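You operate a simulated robot arm through the tools that you are given. There is no shell and no other tool. Be economical: measure what you need, move in short steps, check, and stop when the job is done.

The job below is to be done with a simulated robot arm. You get a single attempt, and the scene is never put back.

JOB
Test both narrow boards for damp and lay each in the tray that fits.
Fine: set the blue switch to the board's wood for its test; dry is up to 22 %.

Only the result counts: the job must be done as asked and must still hold three seconds after the hand-in. Knocking over, shifting, dropping, spilling or breaking anything else fails it.

ROBOT AND FRAMES
A 6-joint arm with a four-finger gripper on a trunk, on a base that drives. Base frame: it is fixed to the floor where the robot stands at the start and does not move with it; the origin is under the middle of the robot, x ahead of it, y to its left, z up; the surface under the hand at the start is at about z = 0.806. Units: m, degrees, N and s.
Its first joint turns from -166.0 to 166.0 degrees. Places, roughly: pads of the damp meter [0.6, 0, 0.8]. Payload 3.43 kg.
Tool frame: the origin (TCP) lies between the finger pads and is the grasp point; the fingertips stand 0.03 m ahead of it; z points along the fingers, y is the line along which they close. Largest opening 0.12 m; the body of the gripper starts 0.085 m behind the TCP.
Orientation is that of the tool frame in the base frame, as a unit quaternion [x, y, z, w]. With the fingers straight down and closing along the base's y, the tool's x points along the base's -x, its y along +y and its z along -z.

CONTROLS
- The arm moves only by the tool jog_arm. Its argument "steps" is one flat list of numbers, 7 for each row, row after row: the shift along the tool's x, y, z in mm, then the turn, a rotation vector about the tool's x, y, z in degrees, then the opening, from 0 (shut) to 1 (fully open). In form: [x, y, z, wx, wy, wz, grip, x, y, z, wx, wy, wz, grip, ...]. A call has 1 to 8 rows; each row shifts and turns the commanded pose from where the row before left it, along the tool's axes as they then stand. A row lasts 0.2 s, in which the tool goes at most 0.05 m and 8.6 degrees; a call with a longer step from one row to the next is refused whole, and so is a gripper value outside its range. Where a pose cannot be reached the arm comes as near as it can. A force on the tool above 90 N (or 10 N above the force at the start of the call, whichever is more), or a blocked arm, ends the call early, and 0.2 s more pass. Each finger halts on what it meets, pressing with about 27 N; the grip force reading is that of the motor and also rises with nothing between the fingers. The clock runs only during rows and for 0.2 s after the last one: add rows that do not move to give the fingers time. The reply holds the time, the measured pose of the TCP, the force on the tool along the base axes, the opening and the grip force, in the units named above and with some noise, with the torque about the TCP (base axes, N m) and any sound that the robot's microphone picked up.
- Cameras (640 x 400 px; columns grow to the right, rows downward): "scene" is now at [-0.192, 0.17, 1.2274]; the picture's right is [-0.22, -0.98, 0.00], its down [-0.30, 0.06, -0.95] and it looks along [0.93, -0.21, -0.31] (base axes); focal length 257 px, centre (320, 200). "wrist" rides on the gripper at [0.072, -0.017, -0.121] in the tool frame; the picture's right is [0.23, 0.97, 0.00], its down [-0.81, 0.19, -0.55] and it looks along [-0.54, 0.13, 0.83] (tool axes); focal length 275 px, centre (320, 200). There is no depth. A picture from a camera that has moved, and an enlarged one, comes with that camera's place and axes in the base frame and with its lens. The place of the scene camera against the robot may be out by one fixed shift of up to 0.025 m in any direction.
- camera(camera): a new picture of that camera. It takes no simulated time.
- drive_base(legs): drives the robot by 1 to 6 legs, each [ahead, turn to the left] in m and degrees, along the robot's own axes; the way and the turn of a leg run together, so that a leg with both is an arc; at most 1.5 m and 180 degrees a leg. The arm and the cameras ride along, it lands a little off, and it stops where it bumps. It gives what a move gives.
- turn_head(pan, tilt): turns the head with the scene camera to pan (to the left, within 143 degrees either way) and tilt (down, from -29 to 69), counted from straight ahead of the robot. It gives what a move gives.
- zoom(camera, box): a new picture of the part [left, top, right, bottom] of that camera's present view, enlarged. It takes no simulated time.
- hand_in(): hands the job in; it is judged then, once.

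Go step by step. Nothing tells you exact positions but the pictures and the camera data: compare them with the known pose of the tool, close in by small moves and look again before you grip or let go. The budget is 120 turns and 98 pictures, counting those below and the enlarged ones. Unless the task says otherwise, let go and move clear before handing in, and close with one line.

The tools are called after "Emit:" as name(argument=value, ...) on one line, values as JSON. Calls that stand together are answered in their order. jog_arm: Moves the arm, as the interface text tells. Its arguments: {"type":"object","properties":{"steps":{"type":"array","items":{"type":"number"}}},"required":["steps"]} The other tools are called the same way: drive_base (legs) drives the base; turn_head (pan, tilt) turns the head that bears the scene camera; camera (camera) takes a picture; zoom (camera, box) takes an enlarged picture of a part of a camera's view; hand_in () hands the job in.

At the start:

```text
time_s: 0.0
position: [0.6685, 0.2896, 1.1561]
tcp_rot: [-0.001, 1.0, 0.0, -0.001]
ft_force: [0.5, 0.5, 0.8]
torque: [0.01, -0.01, -0.01]
width: 0.1196
finger_force: 0.0
robot x, y, heading: [0.0014, -0.0029, 0.2]
head pan, tilt: [-12.4, 17.1]
```

scene: 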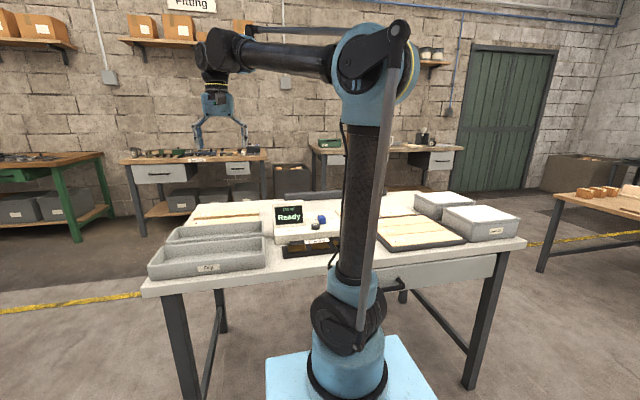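
wrist: 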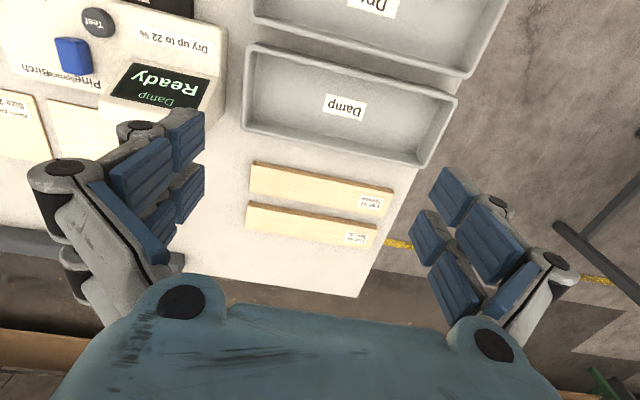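

I see two narrow boards at the far left of the table, "Damp" and "Dry" trays, and the meter with a blue switch and a Test button. I will look closer at the labels and the meter.

Emit:
zoom(camera="wrist", box=[0, 0, 240, 150])

Emit:
zoom(camera="wrist", box=[230, 140, 420, 260])

Emit:
zoom(camera="scene", box=[140, 180, 540, 300])

```text
2.67 times, centred on (120, 75) of wrist
camera zoom: at [0.5976, 0.2725, 1.2765], right [-0.23, 0.97, 0.0], down [0.81, 0.19, 0.55], along [0.54, 0.13, -0.83], focal length 734 px, centre (853, 533)
```

zoom: 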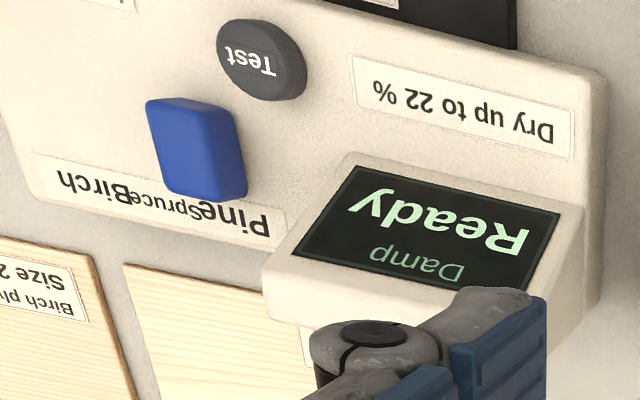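

```text
3.33 times, centred on (325, 200) of wrist
camera zoom: at [0.5976, 0.2725, 1.2765], right [-0.23, 0.97, 0.0], down [0.81, 0.19, 0.55], along [0.54, 0.13, -0.83], focal length 918 px, centre (303, 200)
```

zoom: 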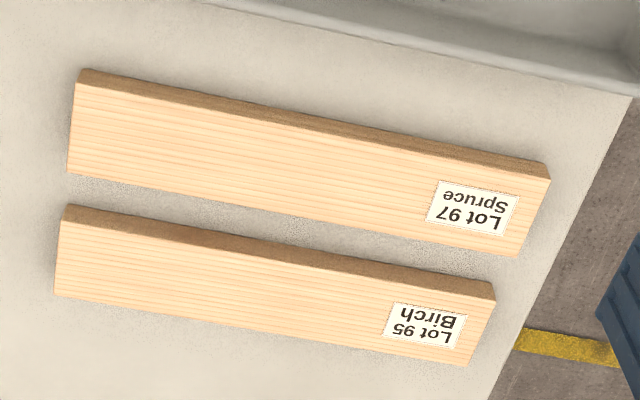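

```text
1.60 times, centred on (340, 240) of scene
camera zoom: at [-0.192, 0.17, 1.2274], right [-0.22, -0.98, 0.0], down [-0.3, 0.06, -0.95], along [0.93, -0.21, -0.31], focal length 412 px, centre (288, 136)
```

zoom: 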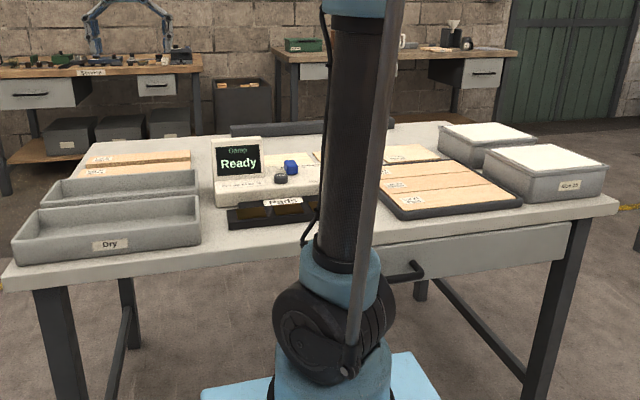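

The two narrow boards are Lot 97 (Spruce) and Lot 95 (Birch). I move the hand over the meter to see the switch, the pads and the right half of the table.

Emit:
jog_arm(steps=[40, -48, 0, 0, 0, 0, 1, 40, -48, 0, 0, 0, 0, 1, 30, -48, 0, 0, 0, 0, 1, 30, -48, 0, 0, 0, 0, 1, 0, -48, 0, 0, 0, 0, 1, 0, -48, 0, 0, 0, 0, 1])

Emit:
camera(camera="wrist")

Emit:
camera(camera="scene")

```text
refused: row 1 steps farther than a row can; nothing moved
```

```text
92 pictures are left
camera wrist: at [0.5976, 0.2725, 1.2765], right [-0.23, 0.97, 0.0], down [0.81, 0.19, 0.55], along [0.54, 0.13, -0.83], focal length 275 px, centre (320, 200)
```

wrist: 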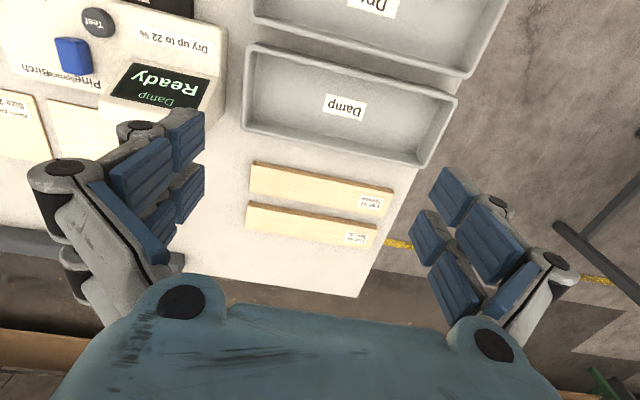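

```text
91 pictures are left
camera scene: at [-0.192, 0.17, 1.2274], right [-0.22, -0.98, 0.0], down [-0.3, 0.06, -0.95], along [0.93, -0.21, -0.31], focal length 257 px, centre (320, 200)
```

scene: 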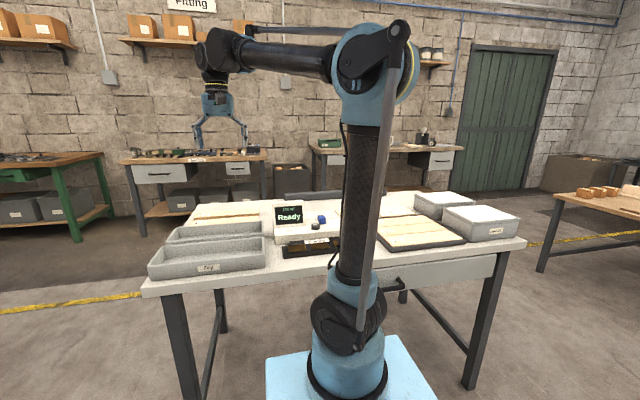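

The step was too long; repeating with shorter rows.

Emit:
jog_arm(steps=[20, -44, 0, 0, 0, 0, 1, 20, -44, 0, 0, 0, 0, 1, 20, -44, 0, 0, 0, 0, 1, 20, -44, 0, 0, 0, 0, 1, 20, -44, 0, 0, 0, 0, 1, 20, -44, 0, 0, 0, 0, 1, 20, -44, 0, 0, 0, 0, 1])

Emit:
camera(camera="wrist")

Emit:
camera(camera="scene")

```text
time_s: 1.6
position: [0.5157, -0.021, 1.162]
tcp_rot: [0.0, 1.0, 0.0, 0.005]
ft_force: [1.1, -0.4, -0.9]
torque: [0.0, 0.0, 0.01]
width: 0.1199
finger_force: 0.0
robot x, y, heading: [-0.0014, -0.0064, 0.1]
head pan, tilt: [-12.4, 17.1]
```

```text
90 pictures are left
camera wrist: at [0.4429, -0.037, 1.2821], right [-0.23, 0.97, 0.0], down [0.8, 0.19, 0.56], along [0.55, 0.13, -0.83], focal length 275 px, centre (320, 200)
```

wrist: 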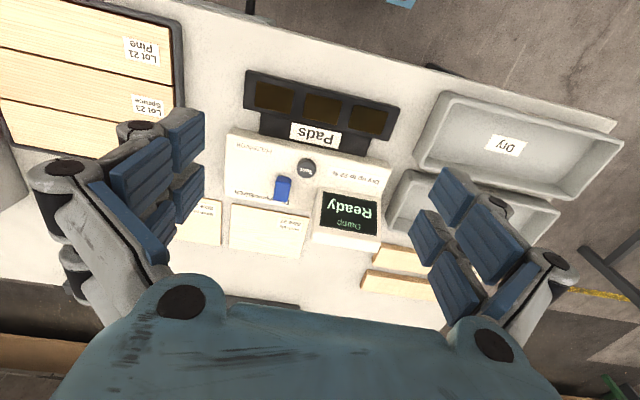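

```text
89 pictures are left
camera scene: at [-0.1919, 0.1699, 1.2274], right [-0.22, -0.98, 0.0], down [-0.3, 0.06, -0.95], along [0.93, -0.21, -0.31], focal length 257 px, centre (320, 200)
```

scene: 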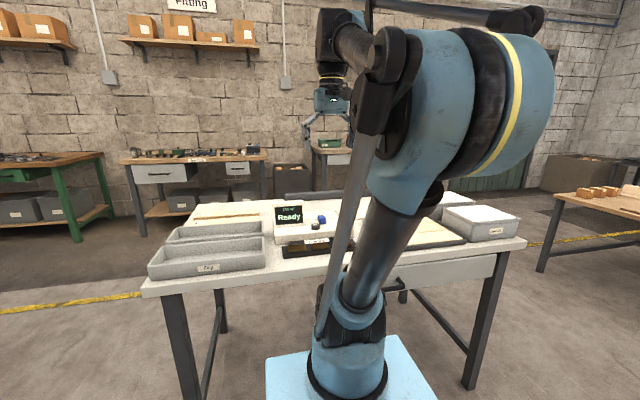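

Emit:
zoom(camera="wrist", box=[190, 60, 430, 210])

Emit:
zoom(camera="wrist", box=[180, 160, 420, 310])

Emit:
zoom(camera="wrist", box=[0, 0, 240, 150])

```text
2.67 times, centred on (310, 135) of wrist
camera zoom: at [0.4429, -0.037, 1.2821], right [-0.23, 0.97, 0.0], down [0.8, 0.19, 0.56], along [0.55, 0.13, -0.83], focal length 734 px, centre (347, 373)
```

zoom: 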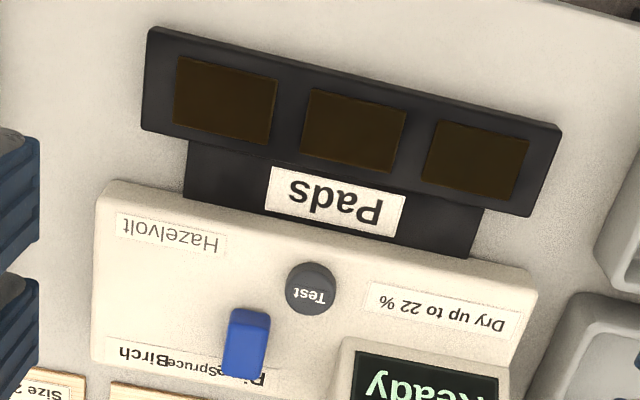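

```text
2.67 times, centred on (300, 235) of wrist
camera zoom: at [0.4429, -0.037, 1.2821], right [-0.23, 0.97, 0.0], down [0.8, 0.19, 0.56], along [0.55, 0.13, -0.83], focal length 734 px, centre (373, 107)
```

zoom: 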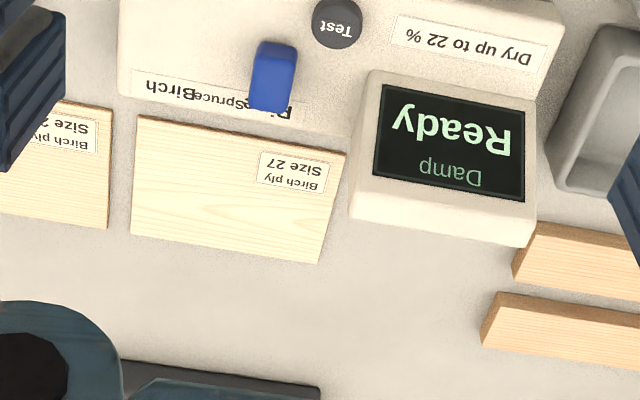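

```text
2.67 times, centred on (120, 75) of wrist
camera zoom: at [0.4429, -0.037, 1.2821], right [-0.23, 0.97, 0.0], down [0.8, 0.19, 0.56], along [0.55, 0.13, -0.83], focal length 734 px, centre (853, 533)
```

zoom: 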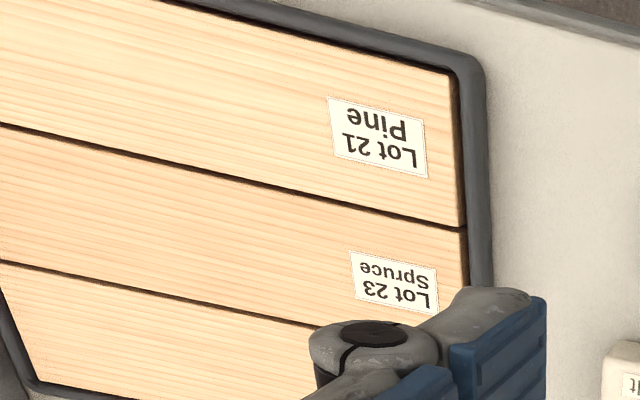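

Emit:
zoom(camera="wrist", box=[225, 140, 321, 200])

Emit:
zoom(camera="scene", box=[265, 190, 345, 240])

```text
6.67 times, centred on (273, 170) of wrist
camera zoom: at [0.4429, -0.037, 1.2821], right [-0.23, 0.97, 0.0], down [0.8, 0.19, 0.56], along [0.55, 0.13, -0.83], focal length 1835 px, centre (633, 400)
```

zoom: 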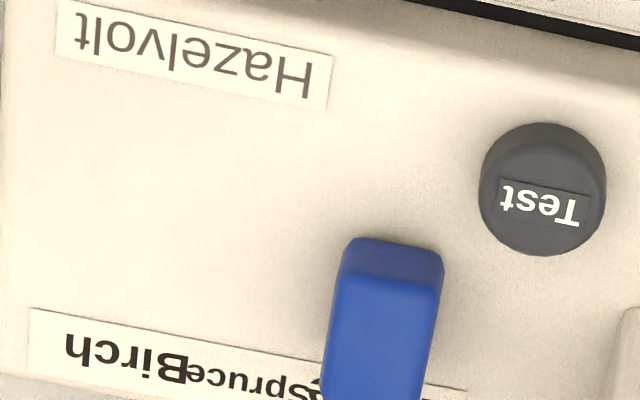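

```text
8.00 times, centred on (305, 215) of scene
camera zoom: at [-0.1919, 0.1699, 1.2274], right [-0.22, -0.98, 0.0], down [-0.3, 0.06, -0.95], along [0.93, -0.21, -0.31], focal length 2058 px, centre (440, 80)
```

zoom: 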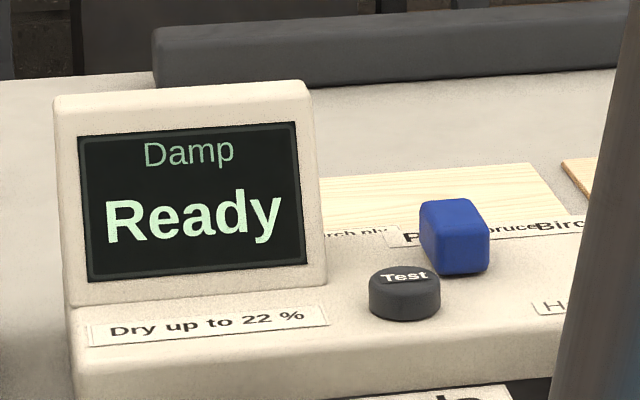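

Emit:
jog_arm(steps=[-42, 0, 15, 0, 0, 0, 1, -42, 0, 15, 0, 0, 0, 1, -42, 0, 15, 0, 0, 0, 1, -42, 0, 15, 0, 0, 0, 1, 0, 0, 0, 0, 8.25, 0, 1, 0, 0, 0, 0, 8.25, 0, 1, 0, 0, 0, 0, 8.25, 0, 1, 0, 0, 0, 0, 8.25, 0, 1])

Emit:
camera(camera="wrist")

```text
time_s: 3.4
position: [0.685, -0.0182, 1.1045]
tcp_rot: [-0.001, 0.976, 0.0, -0.219]
ft_force: [0.3, 0.4, -0.3]
torque: [0.02, 0.03, 0.01]
width: 0.1201
finger_force: 0.0
out of reach, approached as far as the arm can: row 8
robot x, y, heading: [0.0021, -0.0055, 0.0]
head pan, tilt: [-12.4, 17.1]
```

```text
83 pictures are left
camera wrist: at [0.6715, -0.0351, 1.243], right [-0.21, 0.97, 0.1], down [0.97, 0.19, 0.15], along [0.13, 0.13, -0.98], focal length 275 px, centre (320, 200)
```

wrist: 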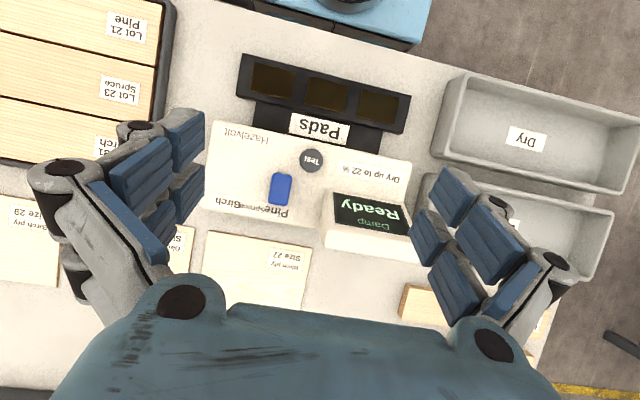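

Emit:
zoom(camera="wrist", box=[200, 110, 328, 230])

```text
3.33 times, centred on (264, 170) of wrist
camera zoom: at [0.6715, -0.0351, 1.243], right [-0.21, 0.97, 0.1], down [0.97, 0.19, 0.15], along [0.13, 0.13, -0.98], focal length 918 px, centre (507, 300)
```

zoom: 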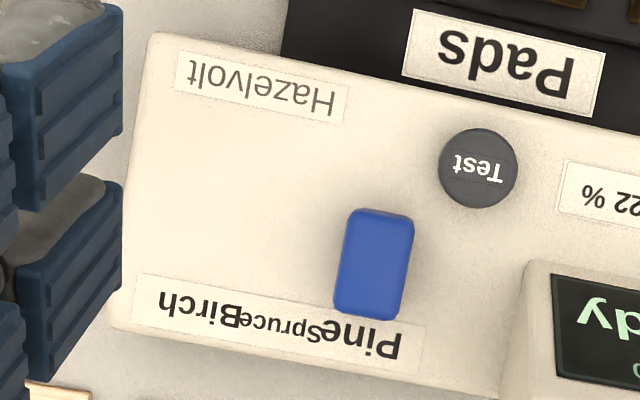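

Top view shows the switch at Pine (about x 0.713, y −0.042), with Spruce near y −0.075 and Birch near y −0.111; Test is at about (0.669, −0.009). I set the hand upright again and come above the switch.

Emit:
jog_arm(steps=[0, 0, 0, 0, -8.25, 0, 1, 0, 0, 0, 0, -8.25, 0, 1, 0, 0, 0, 0, -8.25, 0, 0.4, 0, 0, 0, 0, 0, 0, 0.4])

```text
time_s: 4.4
position: [0.6849, -0.0184, 1.1045]
tcp_rot: [-0.001, 1.0, 0.0, -0.003]
ft_force: [0.0, 0.1, -0.2]
torque: [-0.01, -0.01, -0.04]
width: 0.048
finger_force: 0.1
robot x, y, heading: [-0.0001, 0.0012, -0.1]
head pan, tilt: [-12.4, 17.1]
```

Emit:
jog_arm(steps=[-15, -12, 20, 0, 0, 0, 0.4, -14, -12, 30, 0, 0, 0, 0.4, 0, 0, 40, 0, 0, 0, 0.4, 0, 0, 40, 0, 0, 0, 0.4, 0, 0, 25, 0, 0, 0, 0.4])

Emit:
camera(camera="wrist")

Emit:
zoom(camera="scene", box=[245, 165, 365, 240])

```text
time_s: 5.6
position: [0.7131, -0.0426, 0.951]
tcp_rot: [0.0, 1.0, -0.001, -0.004]
ft_force: [-1.1, -0.2, -0.6]
torque: [-0.02, -0.03, -0.02]
width: 0.0479
finger_force: 0.0
robot x, y, heading: [0.0008, -0.0018, 0.0]
head pan, tilt: [-12.4, 17.1]
```

```text
81 pictures are left
camera wrist: at [0.6416, -0.0589, 1.071], right [-0.23, 0.97, 0.0], down [0.82, 0.19, 0.55], along [0.53, 0.13, -0.84], focal length 275 px, centre (320, 200)
```

wrist: 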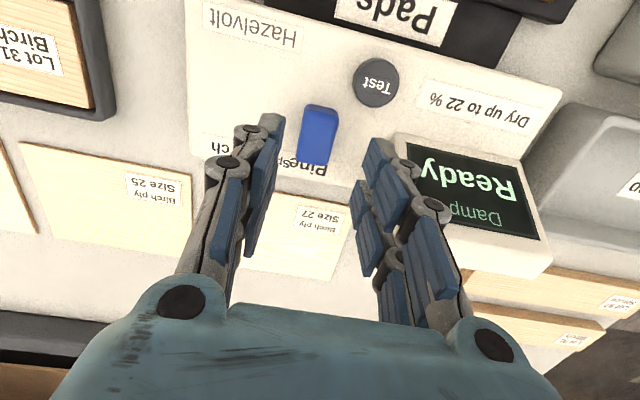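

```text
5.33 times, centred on (305, 202) of scene
camera zoom: at [-0.192, 0.17, 1.2274], right [-0.22, -0.98, 0.0], down [-0.3, 0.06, -0.95], along [0.93, -0.21, -0.31], focal length 1372 px, centre (400, 187)
```

zoom: 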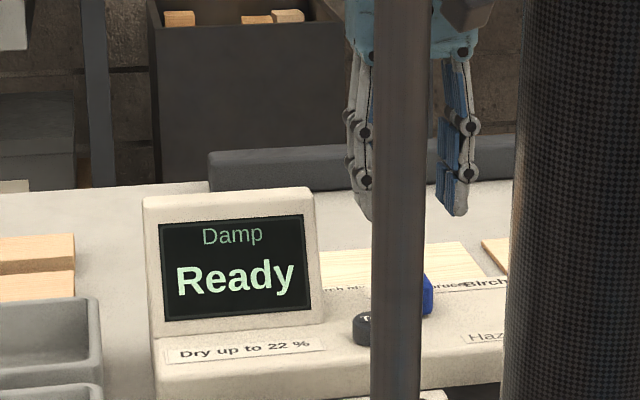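

The switch lies right between the fingers. I lower to its height and watch the force.

Emit:
jog_arm(steps=[0, -1, 30, 0, 0, 0, 0.4, 0, 0, 25, 0, 0, 0, 0.4, 0, 0, 15, 0, 0, 0, 0.4, 0, 0, 5, 0, 0, 0, 0.4])

Emit:
camera(camera="wrist")

```text
time_s: 6.6
position: [0.7126, -0.0441, 0.8737]
tcp_rot: [-0.001, 1.0, 0.0, -0.004]
ft_force: [0.3, 0.1, 0.2]
torque: [-0.01, 0.01, 0.02]
width: 0.048
finger_force: 0.1
robot x, y, heading: [0.001, -0.0003, 0.1]
head pan, tilt: [-12.4, 17.1]
```

```text
79 pictures are left
camera wrist: at [0.6417, -0.061, 0.9949], right [-0.23, 0.97, 0.0], down [0.82, 0.19, 0.55], along [0.53, 0.13, -0.84], focal length 275 px, centre (320, 200)
```

wrist: 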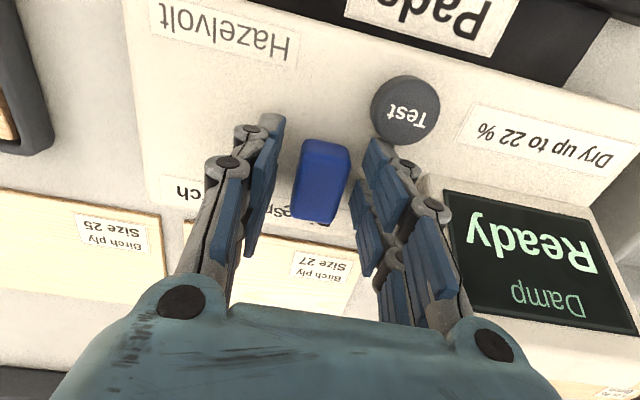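

Emit:
jog_arm(steps=[0, 0, 0, 0, 0, 0, 0.2, 0, 0, 0, 0, 0, 0, 0.1, 0, 0, 0, 0, 0, 0, 0.1])

Emit:
camera(camera="wrist")

```text
time_s: 7.4
position: [0.7126, -0.0438, 0.8738]
tcp_rot: [-0.001, 1.0, 0.0, -0.004]
ft_force: [-1.5, 0.7, -3.0]
torque: [-0.01, -0.15, 0.21]
width: 0.0276
finger_force: 44.7
robot x, y, heading: [-0.0001, -0.0017, 0.2]
head pan, tilt: [-12.4, 17.1]
```

```text
78 pictures are left
camera wrist: at [0.6418, -0.0609, 0.9949], right [-0.23, 0.97, 0.0], down [0.82, 0.19, 0.55], along [0.53, 0.13, -0.84], focal length 275 px, centre (320, 200)
```

wrist: 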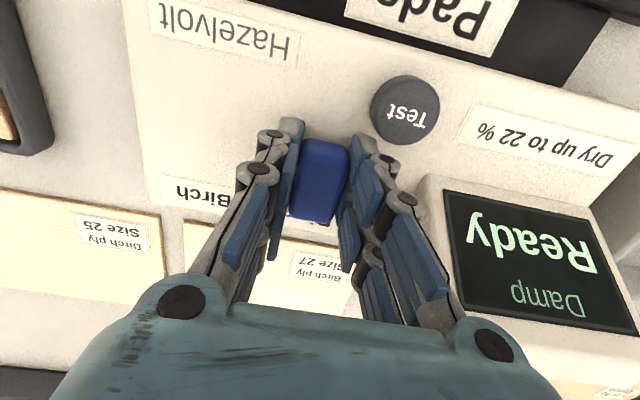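

Switch gripped. I slide it toward Spruce (−y by about 33 mm).

Emit:
jog_arm(steps=[0, -9, 0, 0, 0, 0, 0.1, 0, -8, 0, 0, 0, 0, 0.1, 0, -8, 0, 0, 0, 0, 0.1, 0, -8, 0, 0, 0, 0, 0.1, 0, 0, 0, 0, 0, 0, 0.1])

Emit:
camera(camera="wrist")

```text
time_s: 8.6
position: [0.7131, -0.077, 0.875]
tcp_rot: [-0.002, 1.0, 0.001, -0.004]
ft_force: [13.3, -2.0, -3.2]
torque: [-0.08, -0.77, 0.13]
width: 0.0279
finger_force: 44.9
robot x, y, heading: [0.0011, -0.0005, 0.2]
head pan, tilt: [-12.4, 17.1]
```

```text
77 pictures are left
camera wrist: at [0.6418, -0.0932, 0.9949], right [-0.23, 0.97, 0.0], down [0.81, 0.19, 0.55], along [0.53, 0.13, -0.84], focal length 275 px, centre (320, 200)
```

wrist: 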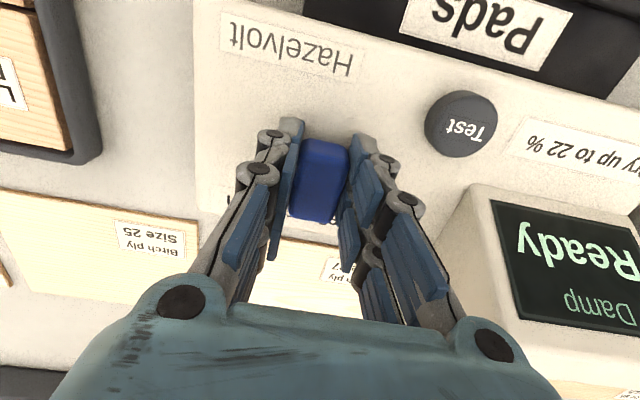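

Emit:
jog_arm(steps=[0, 0, 0, 0, 0, 0, 0.4, 0, 0, 0, 0, 0, 0, 0.4, 0, 0, -40, 0, 0, 0, 0.4, 0, 0, -40, 0, 0, 0, 0.4, 0, 0, -40, 0, 0, 0, 0.4, 0, 0, -30, 0, 8, 0, 0.4, 0, 0, 0, 0, 8, 0, 0.4, 0, 0, 0, 0, 8, 0, 0.4])

Emit:
camera(camera="wrist")

```text
time_s: 10.4
position: [0.7116, -0.0763, 1.0239]
tcp_rot: [-0.001, 0.977, -0.001, -0.213]
ft_force: [-0.6, 0.0, 0.2]
torque: [0.01, -0.1, 0.01]
width: 0.048
finger_force: 0.0
robot x, y, heading: [0.0003, -0.0047, 0.1]
head pan, tilt: [-12.4, 17.1]
```

```text
76 pictures are left
camera wrist: at [0.6976, -0.0926, 1.1631], right [-0.21, 0.97, 0.09], down [0.97, 0.19, 0.17], along [0.14, 0.13, -0.98], focal length 275 px, centre (320, 200)
```

wrist: 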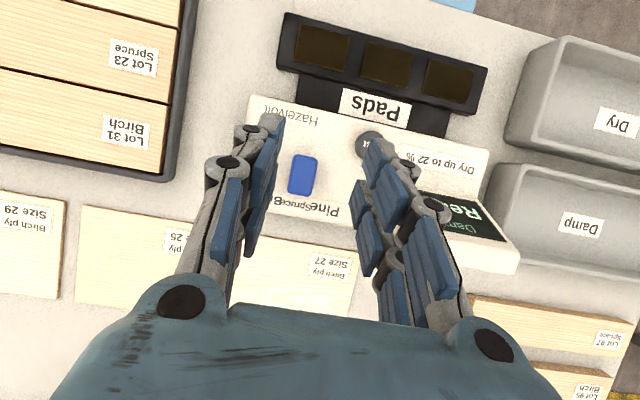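

Emit:
zoom(camera="wrist", box=[240, 130, 352, 230])

Emit:
zoom(camera="scene", box=[265, 190, 345, 240])

```text
4.00 times, centred on (296, 180) of wrist
camera zoom: at [0.6976, -0.0926, 1.1631], right [-0.21, 0.97, 0.09], down [0.97, 0.19, 0.17], along [0.14, 0.13, -0.98], focal length 1101 px, centre (416, 280)
```

zoom: 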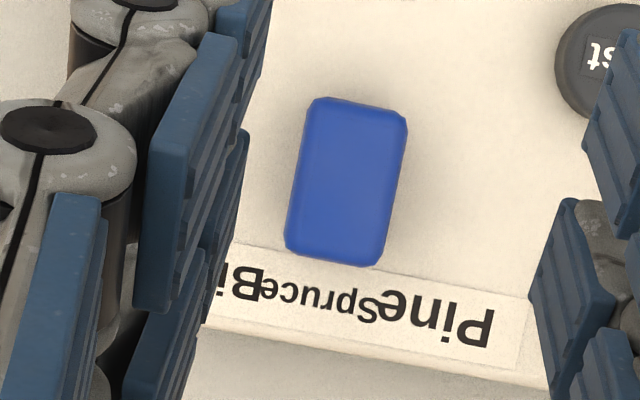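

```text
8.00 times, centred on (305, 215) of scene
camera zoom: at [-0.1924, 0.1699, 1.2273], right [-0.22, -0.98, 0.0], down [-0.3, 0.06, -0.95], along [0.93, -0.21, -0.31], focal length 2058 px, centre (440, 80)
```

zoom: 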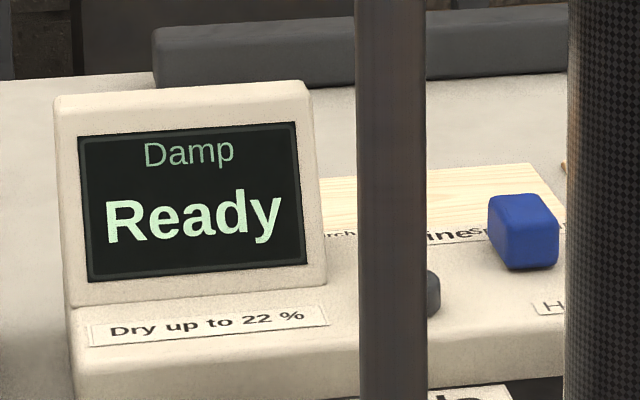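

Spruce is set. The far board (Birch) is near the edge of my reach, so I drive 0.10 m ahead; the base has free room before the table.

Emit:
jog_arm(steps=[0, 0, 0, 0, -8, 0, 0.8, 0, 0, -20, 0, -8, 0, 0.8, 0, 0, -20, 0, -8, 0, 0.8, 0, 0, -40, 0, 0, 0, 0.8])

Emit:
drive_base(legs=[[0.1, 0]])

Emit:
camera(camera="scene")

```text
time_s: 11.4
position: [0.7245, -0.0779, 1.102]
tcp_rot: [0.0, 1.0, 0.001, -0.003]
ft_force: [0.1, -0.4, 0.4]
torque: [-0.02, 0.03, 0.04]
width: 0.0965
finger_force: 0.1
robot x, y, heading: [0.0002, -0.005, -0.2]
head pan, tilt: [-12.4, 17.1]
```

```text
time_s: 12.6
position: [0.8254, -0.0763, 1.1024]
tcp_rot: [-0.001, 1.0, 0.0, -0.005]
ft_force: [0.6, -0.2, -0.2]
torque: [0.0, -0.01, -0.01]
width: 0.0958
finger_force: 0.0
robot x, y, heading: [0.1035, 0.0025, 0.3]
head pan, tilt: [-12.4, 17.1]
```

```text
73 pictures are left
camera scene: at [-0.09, 0.1697, 1.2274], right [-0.21, -0.98, 0.0], down [-0.3, 0.06, -0.95], along [0.93, -0.21, -0.31], focal length 257 px, centre (320, 200)
```

scene: 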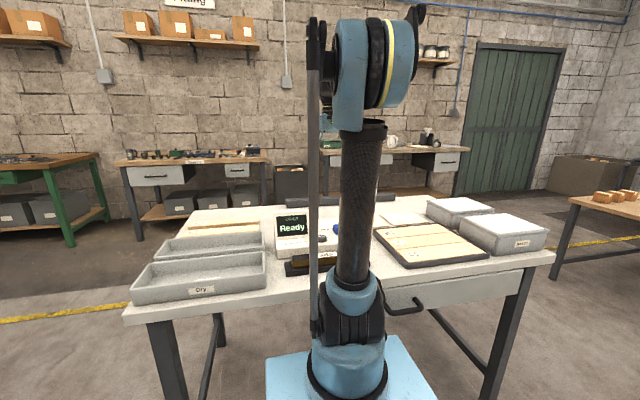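

Emit:
jog_arm(steps=[0, 48, 0, 0, 0, 0, 0.8, 0, 48, 0, 0, 0, 0, 0.8, 0, 48, 0, 0, 0, 0, 0.8, 0, 48, 0, 0, 0, 0, 0.8, 0, 48, 0, 0, 0, 0, 0.8, 0, 48, 0, 0, 0, 0, 0.8, 0, 48, 0, 0, 0, 0, 0.8, 0, 48, 0, 0, 0, 0, 0.8])

Emit:
jog_arm(steps=[0, 20, 0, 0, 0, -8.5, 0.8, 0, 0, 0, 0, 0, -8.5, 0.8, 0, 0, 0, 0, 0, -8.5, 0.8, 0, 0, 0, 0, 0, -8.5, 0.8, 0, 0, 0, 0, 0, -8.5, 0.8, 0, 0, 0, 0, 0, -8.5, 0.8, 0, 0, 0, 0, 0, -8.5, 0.8, 0, 0, 0, 0, 0, -8.5, 0.8])

Emit:
jog_arm(steps=[0, 0, 0, 0, 0, -8.5, 0.8, 0, 0, 0, 0, 0, -8.5, 0.8, 0, 0, 0, 0, 0, -5, 0.8])

Emit:
camera(camera="wrist")

```text
time_s: 14.4
position: [0.8108, 0.3053, 1.1101]
tcp_rot: [-0.002, 1.0, 0.0, 0.002]
ft_force: [-0.5, -0.4, 0.4]
torque: [0.01, -0.02, 0.02]
width: 0.0962
finger_force: 0.0
robot x, y, heading: [0.1007, -0.0027, -0.2]
head pan, tilt: [-12.4, 17.1]
```

```text
time_s: 16.2
position: [0.8109, 0.3275, 1.1116]
tcp_rot: [-0.562, 0.827, -0.001, 0.002]
ft_force: [-0.7, 0.8, 1.0]
torque: [-0.03, 0.02, 0.0]
width: 0.0963
finger_force: 0.0
robot x, y, heading: [0.1055, -0.0018, -0.4]
head pan, tilt: [-12.4, 17.1]
```

```text
time_s: 17.0
position: [0.8109, 0.3265, 1.11]
tcp_rot: [0.709, -0.705, 0.001, 0.0]
ft_force: [-1.1, -0.3, -0.3]
torque: [0.01, 0.02, 0.02]
width: 0.0959
finger_force: 0.1
robot x, y, heading: [0.1021, -0.0041, -0.1]
head pan, tilt: [-12.4, 17.1]
```

```text
72 pictures are left
camera wrist: at [0.8272, 0.2562, 1.2309], right [-0.97, -0.23, 0.0], down [-0.2, 0.81, 0.55], along [-0.13, 0.54, -0.83], focal length 275 px, centre (320, 200)
```

wrist: 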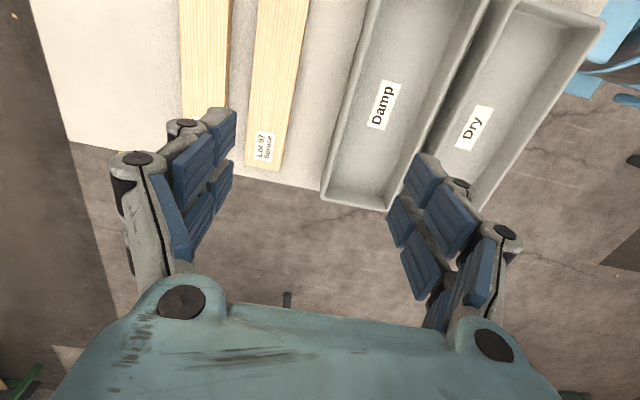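

Emit:
jog_arm(steps=[-8, -28, 20, 0, 0, 0, 0.75, -8, -29, 20, 0, 0, 0, 0.75, 0, 0, 40, 0, 0, 0, 0.75, 0, 0, 40, 0, 0, 0, 0.75])

Emit:
camera(camera="wrist")

Emit:
zoom(camera="scene", box=[130, 180, 290, 280])

```text
time_s: 18.0
position: [0.8668, 0.3437, 0.9918]
tcp_rot: [0.708, -0.706, 0.002, -0.002]
ft_force: [0.2, -0.4, -0.4]
torque: [-0.03, 0.0, 0.0]
width: 0.0899
finger_force: 0.0
robot x, y, heading: [0.1014, -0.0016, -0.1]
head pan, tilt: [-12.4, 17.1]
```

```text
71 pictures are left
camera wrist: at [0.8831, 0.272, 1.1121], right [-0.97, -0.23, 0.0], down [-0.2, 0.81, 0.55], along [-0.13, 0.54, -0.83], focal length 275 px, centre (320, 200)
```

wrist: 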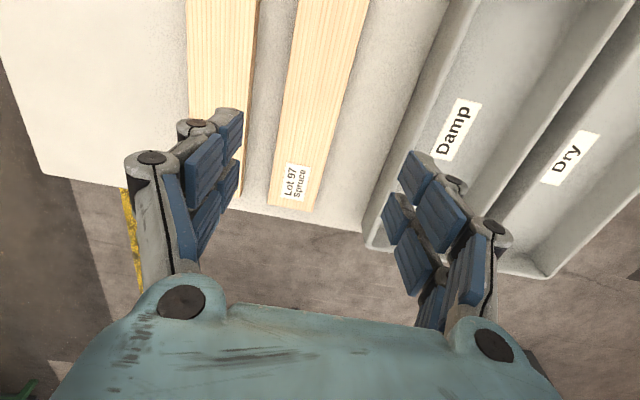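

```text
4.00 times, centred on (210, 230) of scene
camera zoom: at [-0.0901, 0.1699, 1.2274], right [-0.21, -0.98, 0.0], down [-0.3, 0.06, -0.95], along [0.93, -0.21, -0.31], focal length 1029 px, centre (760, 80)
```

zoom: 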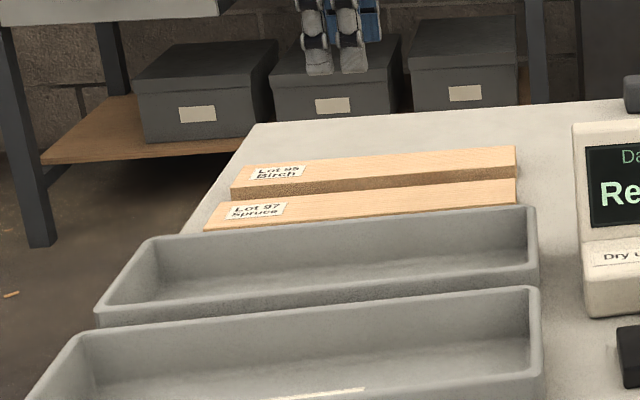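

Emit:
jog_arm(steps=[0, -3, 40, 0, 0, 0, 0.75, 0, 0, 40, 0, 0, 0, 0.75, 0, 0, 35, 0, 0, 0, 0.75, 0, 0, 20, 0, 0, 0, 0.75, 0, 0, 10, 0, 0, 0, 0.75])

Emit:
camera(camera="wrist")

Emit:
zoom(camera="scene", box=[130, 180, 290, 280])

```text
time_s: 19.2
position: [0.8706, 0.344, 0.8457]
tcp_rot: [0.709, -0.705, 0.002, -0.002]
ft_force: [0.7, -0.2, -1.0]
torque: [0.0, -0.02, 0.02]
width: 0.0898
finger_force: 0.1
robot x, y, heading: [0.1009, -0.0005, -0.3]
head pan, tilt: [-12.4, 17.1]
```

```text
69 pictures are left
camera wrist: at [0.8872, 0.2716, 0.9657], right [-0.97, -0.23, 0.0], down [-0.2, 0.81, 0.55], along [-0.13, 0.54, -0.83], focal length 275 px, centre (320, 200)
```

wrist: 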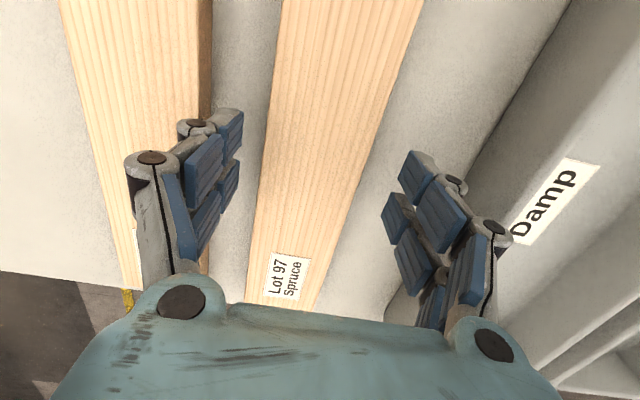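

```text
4.00 times, centred on (210, 230) of scene
camera zoom: at [-0.0901, 0.1698, 1.2274], right [-0.21, -0.98, 0.0], down [-0.3, 0.06, -0.95], along [0.93, -0.21, -0.31], focal length 1029 px, centre (760, 80)
```

zoom: 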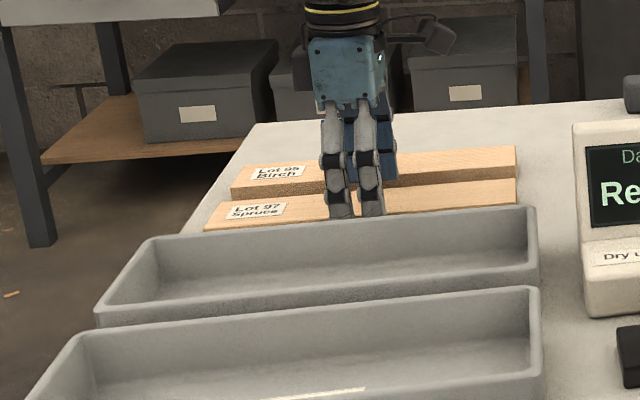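

Emit:
jog_arm(steps=[0, 0, 0, 0, 0, 0, 0.62, 0, 0, 4, 0, 0, 0, 0.62, 0, 0, 0, 0, 0, 0, 0.45, 0, 0, 0, 0, 0, 0, 0.3, 0, 0, 0, 0, 0, 0, 0.2, 0, 0, 0, 0, 0, 0, 0.2])

Emit:
camera(camera="wrist")

```text
time_s: 20.6
position: [0.8707, 0.3425, 0.842]
tcp_rot: [0.708, -0.706, 0.001, -0.002]
ft_force: [-0.1, -0.8, 0.0]
torque: [0.0, -0.02, -0.19]
width: 0.0595
finger_force: 26.8
robot x, y, heading: [0.1014, -0.0024, -0.1]
head pan, tilt: [-12.4, 17.1]
```

```text
67 pictures are left
camera wrist: at [0.8867, 0.2715, 0.9622], right [-0.97, -0.23, 0.0], down [-0.2, 0.81, 0.55], along [-0.13, 0.54, -0.83], focal length 275 px, centre (320, 200)
```

wrist: 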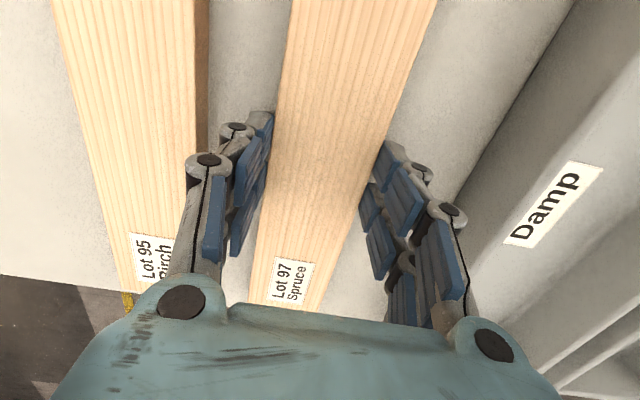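

Board 97 is gripped at its middle. I lift it clear.

Emit:
jog_arm(steps=[0, 0, -20, 0, 0, 0, 0.2, 0, 0, -40, 0, 0, 0, 0.2, 0, 0, -40, 0, 0, 0, 0.2, 0, 0, -40, 0, 0, 0, 0.2])

Emit:
camera(camera="wrist")

Emit:
zoom(camera="scene", box=[120, 140, 360, 290])

```text
time_s: 21.6
position: [0.8724, 0.342, 0.9823]
tcp_rot: [0.709, -0.706, 0.001, -0.002]
ft_force: [1.2, -0.8, 0.3]
torque: [-0.03, 0.03, 0.01]
width: 0.024
finger_force: 0.1
robot x, y, heading: [0.1012, -0.0037, -0.1]
head pan, tilt: [-12.4, 17.1]
```

```text
66 pictures are left
camera wrist: at [0.8891, 0.2706, 1.1029], right [-0.97, -0.23, 0.0], down [-0.2, 0.81, 0.55], along [-0.13, 0.54, -0.83], focal length 275 px, centre (320, 200)
```

wrist: 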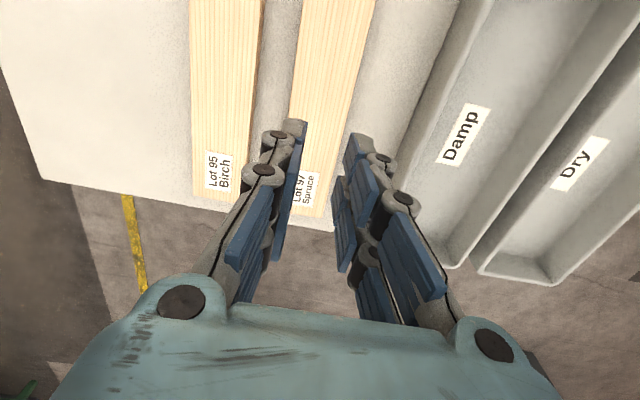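

```text
2.67 times, centred on (240, 215) of scene
camera zoom: at [-0.0899, 0.1699, 1.2274], right [-0.21, -0.98, 0.0], down [-0.3, 0.06, -0.95], along [0.93, -0.21, -0.31], focal length 686 px, centre (533, 160)
```

zoom: 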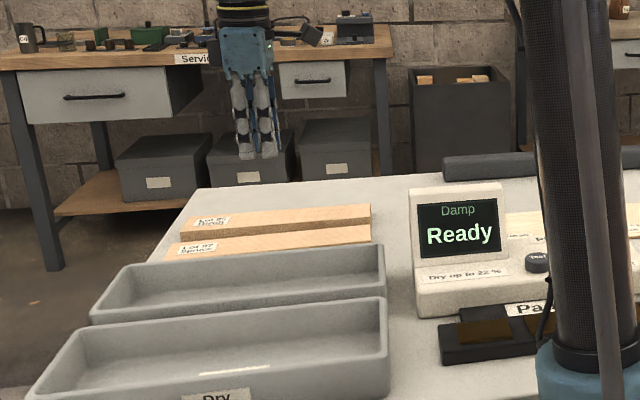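

The board slipped out and stayed on the table; my grip was too high. I open, look and grip lower.

Emit:
jog_arm(steps=[0, 0, 0, 0, 0, 0, 0.4, 0, 0, 0, 0, 0, 0, 0.7, 0, 0, 0, 0, 0, 0, 0.7])

Emit:
camera(camera="wrist")

```text
time_s: 22.4
position: [0.8727, 0.3418, 0.9818]
tcp_rot: [0.708, -0.706, 0.001, -0.002]
ft_force: [-0.1, -0.2, 0.3]
torque: [0.01, -0.01, 0.02]
width: 0.0839
finger_force: 0.1
robot x, y, heading: [0.0983, -0.005, -0.2]
head pan, tilt: [-12.4, 17.1]
```

```text
64 pictures are left
camera wrist: at [0.8889, 0.2705, 1.1027], right [-0.97, -0.23, 0.0], down [-0.2, 0.81, 0.55], along [-0.13, 0.54, -0.83], focal length 275 px, centre (320, 200)
```

wrist: 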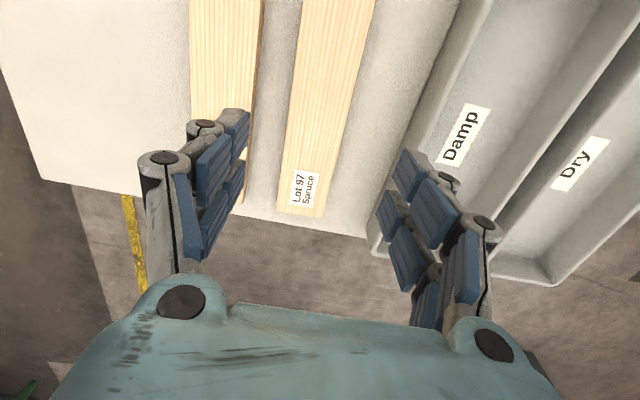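

Emit:
jog_arm(steps=[0, 0, 45, 0, 0, 0, 0.7, 0, 0, 45, 0, 0, 0, 0.7, 0, 0, 40, 0, 0, 0, 0.7, 0, 0, 10, 0, 0, 0, 0.65, 0, 0, 4, 0, 0, 0, 0.65])

Emit:
zoom(camera="scene", box=[180, 190, 276, 250])

```text
time_s: 23.6
position: [0.8723, 0.3414, 0.8371]
tcp_rot: [0.708, -0.706, 0.001, -0.001]
ft_force: [0.3, 0.0, 0.4]
torque: [-0.02, -0.01, -0.02]
width: 0.078
finger_force: 0.1
robot x, y, heading: [0.1006, -0.0021, -0.3]
head pan, tilt: [-12.4, 17.1]
```

```text
6.67 times, centred on (228, 220) of scene
camera zoom: at [-0.09, 0.1699, 1.2274], right [-0.21, -0.98, 0.0], down [-0.3, 0.06, -0.95], along [0.93, -0.21, -0.31], focal length 1715 px, centre (933, 67)
```

zoom: 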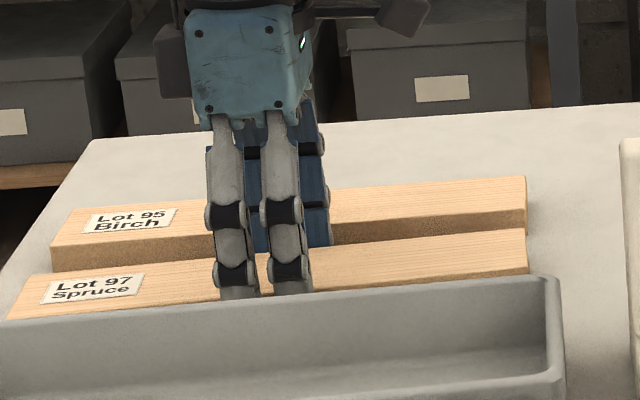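

Emit:
jog_arm(steps=[0, 0, 0, 0, 0, 0, 0.5, 0, 0, 0, 0, 0, 0, 0.3, 0, 0, 0, 0, 0, 0, 0, 0, 0, 0, 0, 0, 0, 0, 0, 0, 0, 0, 0, 0, 0, 0, 0, -3, 0, 0, 0, 0, 0, 0, -5, 0, 0, 0, 0])

Emit:
zoom(camera="scene", box=[180, 190, 276, 250])

```text
time_s: 25.2
position: [0.8729, 0.3428, 0.8455]
tcp_rot: [0.708, -0.706, 0.001, -0.001]
ft_force: [0.6, -0.3, -2.4]
torque: [0.03, 0.01, 0.02]
width: 0.0596
finger_force: 26.8
robot x, y, heading: [0.1032, -0.0016, -0.2]
head pan, tilt: [-12.4, 17.1]
```

```text
6.67 times, centred on (228, 220) of scene
camera zoom: at [-0.09, 0.1699, 1.2274], right [-0.21, -0.98, 0.0], down [-0.3, 0.06, -0.95], along [0.93, -0.21, -0.31], focal length 1715 px, centre (933, 67)
```

zoom: 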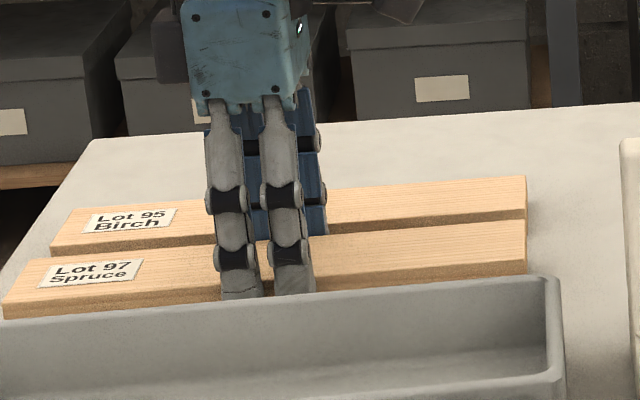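

Now the board rises with the hand (about 2.4 N). I lift on gently.

Emit:
jog_arm(steps=[0, 0, -10, 0, 0, 0, 0, 0, 0, -20, 0, 0, 0, 0, 0, 0, -25, 0, 0, 0, 0, 0, 0, -25, 0, 0, 0, 0, 0, 0, -25, 0, 0, 0, 0, 0, 0, -25, 0, 0, 0, 0])

Emit:
zoom(camera="scene", box=[120, 140, 360, 290])

```text
time_s: 26.6
position: [0.8718, 0.3438, 0.9779]
tcp_rot: [0.708, -0.706, 0.001, -0.001]
ft_force: [1.0, -0.2, -1.5]
torque: [-0.01, -0.01, 0.0]
width: 0.0594
finger_force: 27.0
robot x, y, heading: [0.1007, -0.0005, 0.0]
head pan, tilt: [-12.4, 17.1]
```

```text
2.67 times, centred on (240, 215) of scene
camera zoom: at [-0.0899, 0.1699, 1.2274], right [-0.21, -0.98, 0.0], down [-0.3, 0.06, -0.95], along [0.93, -0.21, -0.31], focal length 686 px, centre (533, 160)
```

zoom: 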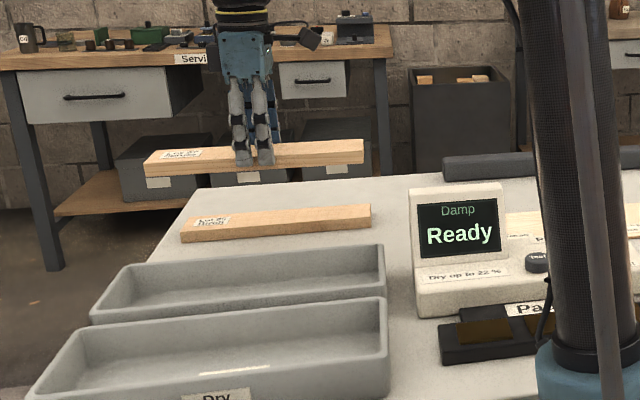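

Board 97 is held level. I carry it toward me first, then across to above the pads at about (0.570, −0.002).

Emit:
jog_arm(steps=[0, 30, -10, 0, 0, 0, 0, 0, 44, -10, 0, 0, 0, 0, 0, 46, 0, 0, 0, 0, 0, 0, 46, 0, 0, 0, 0, 0, 0, 46, 0, 0, 0, 0, 0, 0, 46, 0, 0, 0, 0, 0, 0, 30, 0, 0, 0, 0, 0, 14, 0, 0, 0, 0, 0])

Emit:
jog_arm(steps=[30, 0, 0, 0, 0, 0, 0, 46, 0, 0, 0, 0, 0, 0, 46, 0, 0, 0, 0, 0, 0, 46, 0, 0, 0, 0, 0, 0, 46, 0, 0, 0, 0, 0, 0, 46, 0, 0, 0, 0, 0, 0, 46, 0, 0, 0, 0, 0, 0, 38, 0, 0, 0, 0, 0, 0])

Emit:
camera(camera="wrist")

Emit:
camera(camera="scene")

```text
refused: steps must hold 7 numbers for each row
```

```text
time_s: 28.4
position: [0.8716, -0.0003, 0.9749]
tcp_rot: [0.708, -0.706, 0.001, -0.003]
ft_force: [1.1, 0.0, -1.4]
torque: [0.04, 0.01, 0.01]
width: 0.0597
finger_force: 27.2
robot x, y, heading: [0.1031, -0.0015, -0.0]
head pan, tilt: [-12.4, 17.1]
```

```text
60 pictures are left
camera wrist: at [0.8874, -0.0716, 1.096], right [-0.97, -0.23, 0.0], down [-0.2, 0.81, 0.55], along [-0.13, 0.54, -0.83], focal length 275 px, centre (320, 200)
```

wrist: 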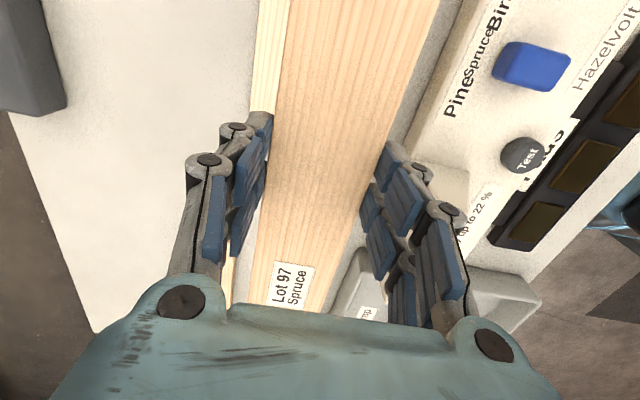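

```text
59 pictures are left
camera scene: at [-0.09, 0.1698, 1.2274], right [-0.21, -0.98, 0.0], down [-0.3, 0.06, -0.95], along [0.93, -0.2, -0.31], focal length 257 px, centre (320, 200)
```

scene: 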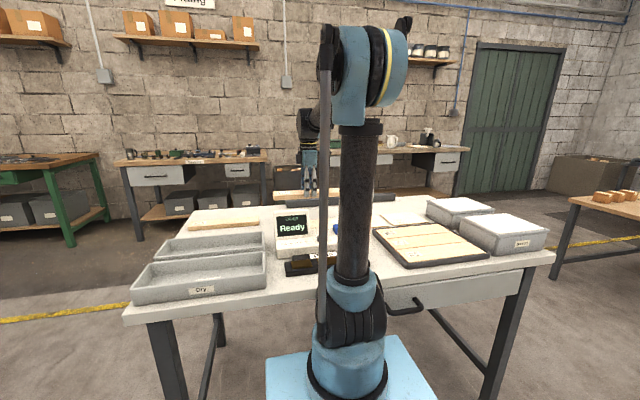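

The first call was malformed, so the hand went across behind the meter, with no contact. I raise and come toward the pads over the meter with ample clearance.

Emit:
jog_arm(steps=[0, 0, -35, 0, 0, 0, 0, 0, 0, -45, 0, 0, 0, 0, 0, 30, 0, 0, 0, 0, 0, 0, 46, 0, 0, 0, 0, 0, 0, 46, 0, 0, 0, 0, 0, 0, 46, 0, 0, 0, 0, 0, 0, 46, 0, 0, 0, 0, 0, 0, 46, 0, 0, 0, 0, 0])

Emit:
jog_arm(steps=[0, 42, 0, 0, 0, 0, 0, 0, 0, 30, 0, 0, 0, 0, 0, 0, 40, 0, 0, 0, 0])

Emit:
camera(camera="wrist")

Emit:
zoom(camera="scene", box=[240, 180, 400, 280])

```text
time_s: 30.2
position: [0.6099, -0.0005, 1.0535]
tcp_rot: [0.708, -0.706, 0.001, -0.002]
ft_force: [0.0, 0.3, -1.4]
torque: [0.01, 0.07, 0.0]
width: 0.0594
finger_force: 27.3
robot x, y, heading: [0.1024, -0.0008, 0.1]
head pan, tilt: [-12.4, 17.1]
```

```text
time_s: 31.0
position: [0.5707, -0.0013, 0.9839]
tcp_rot: [0.709, -0.706, 0.001, -0.001]
ft_force: [-0.3, 0.3, -1.8]
torque: [0.0, -0.02, -0.01]
width: 0.0597
finger_force: 26.6
robot x, y, heading: [0.1005, -0.0028, 0.0]
head pan, tilt: [-12.4, 17.1]
```

```text
58 pictures are left
camera wrist: at [0.5873, -0.0724, 1.1045], right [-0.97, -0.23, 0.0], down [-0.2, 0.81, 0.55], along [-0.13, 0.54, -0.83], focal length 275 px, centre (320, 200)
```

wrist: 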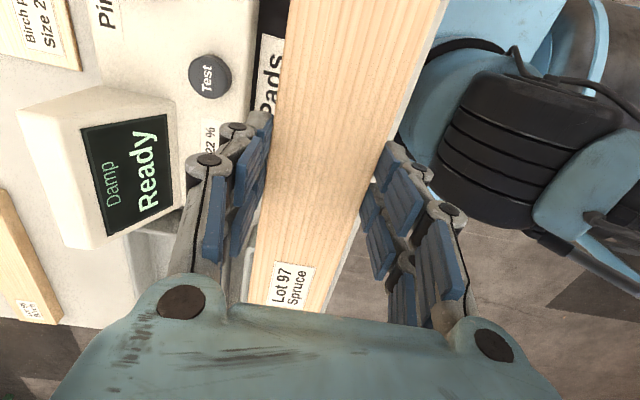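

```text
4.00 times, centred on (320, 230) of scene
camera zoom: at [-0.0902, 0.1698, 1.2274], right [-0.21, -0.98, 0.0], down [-0.3, 0.06, -0.95], along [0.93, -0.21, -0.31], focal length 1029 px, centre (320, 80)
```

zoom: 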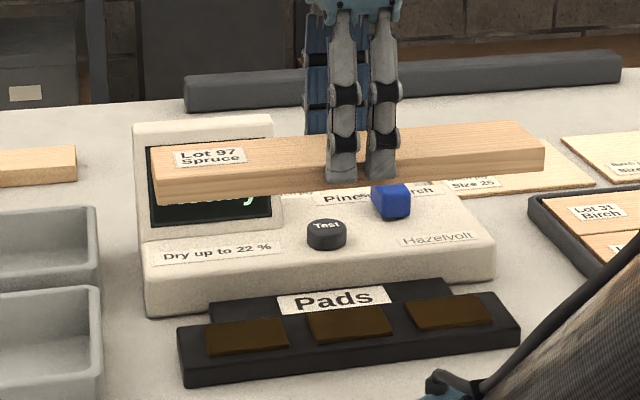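

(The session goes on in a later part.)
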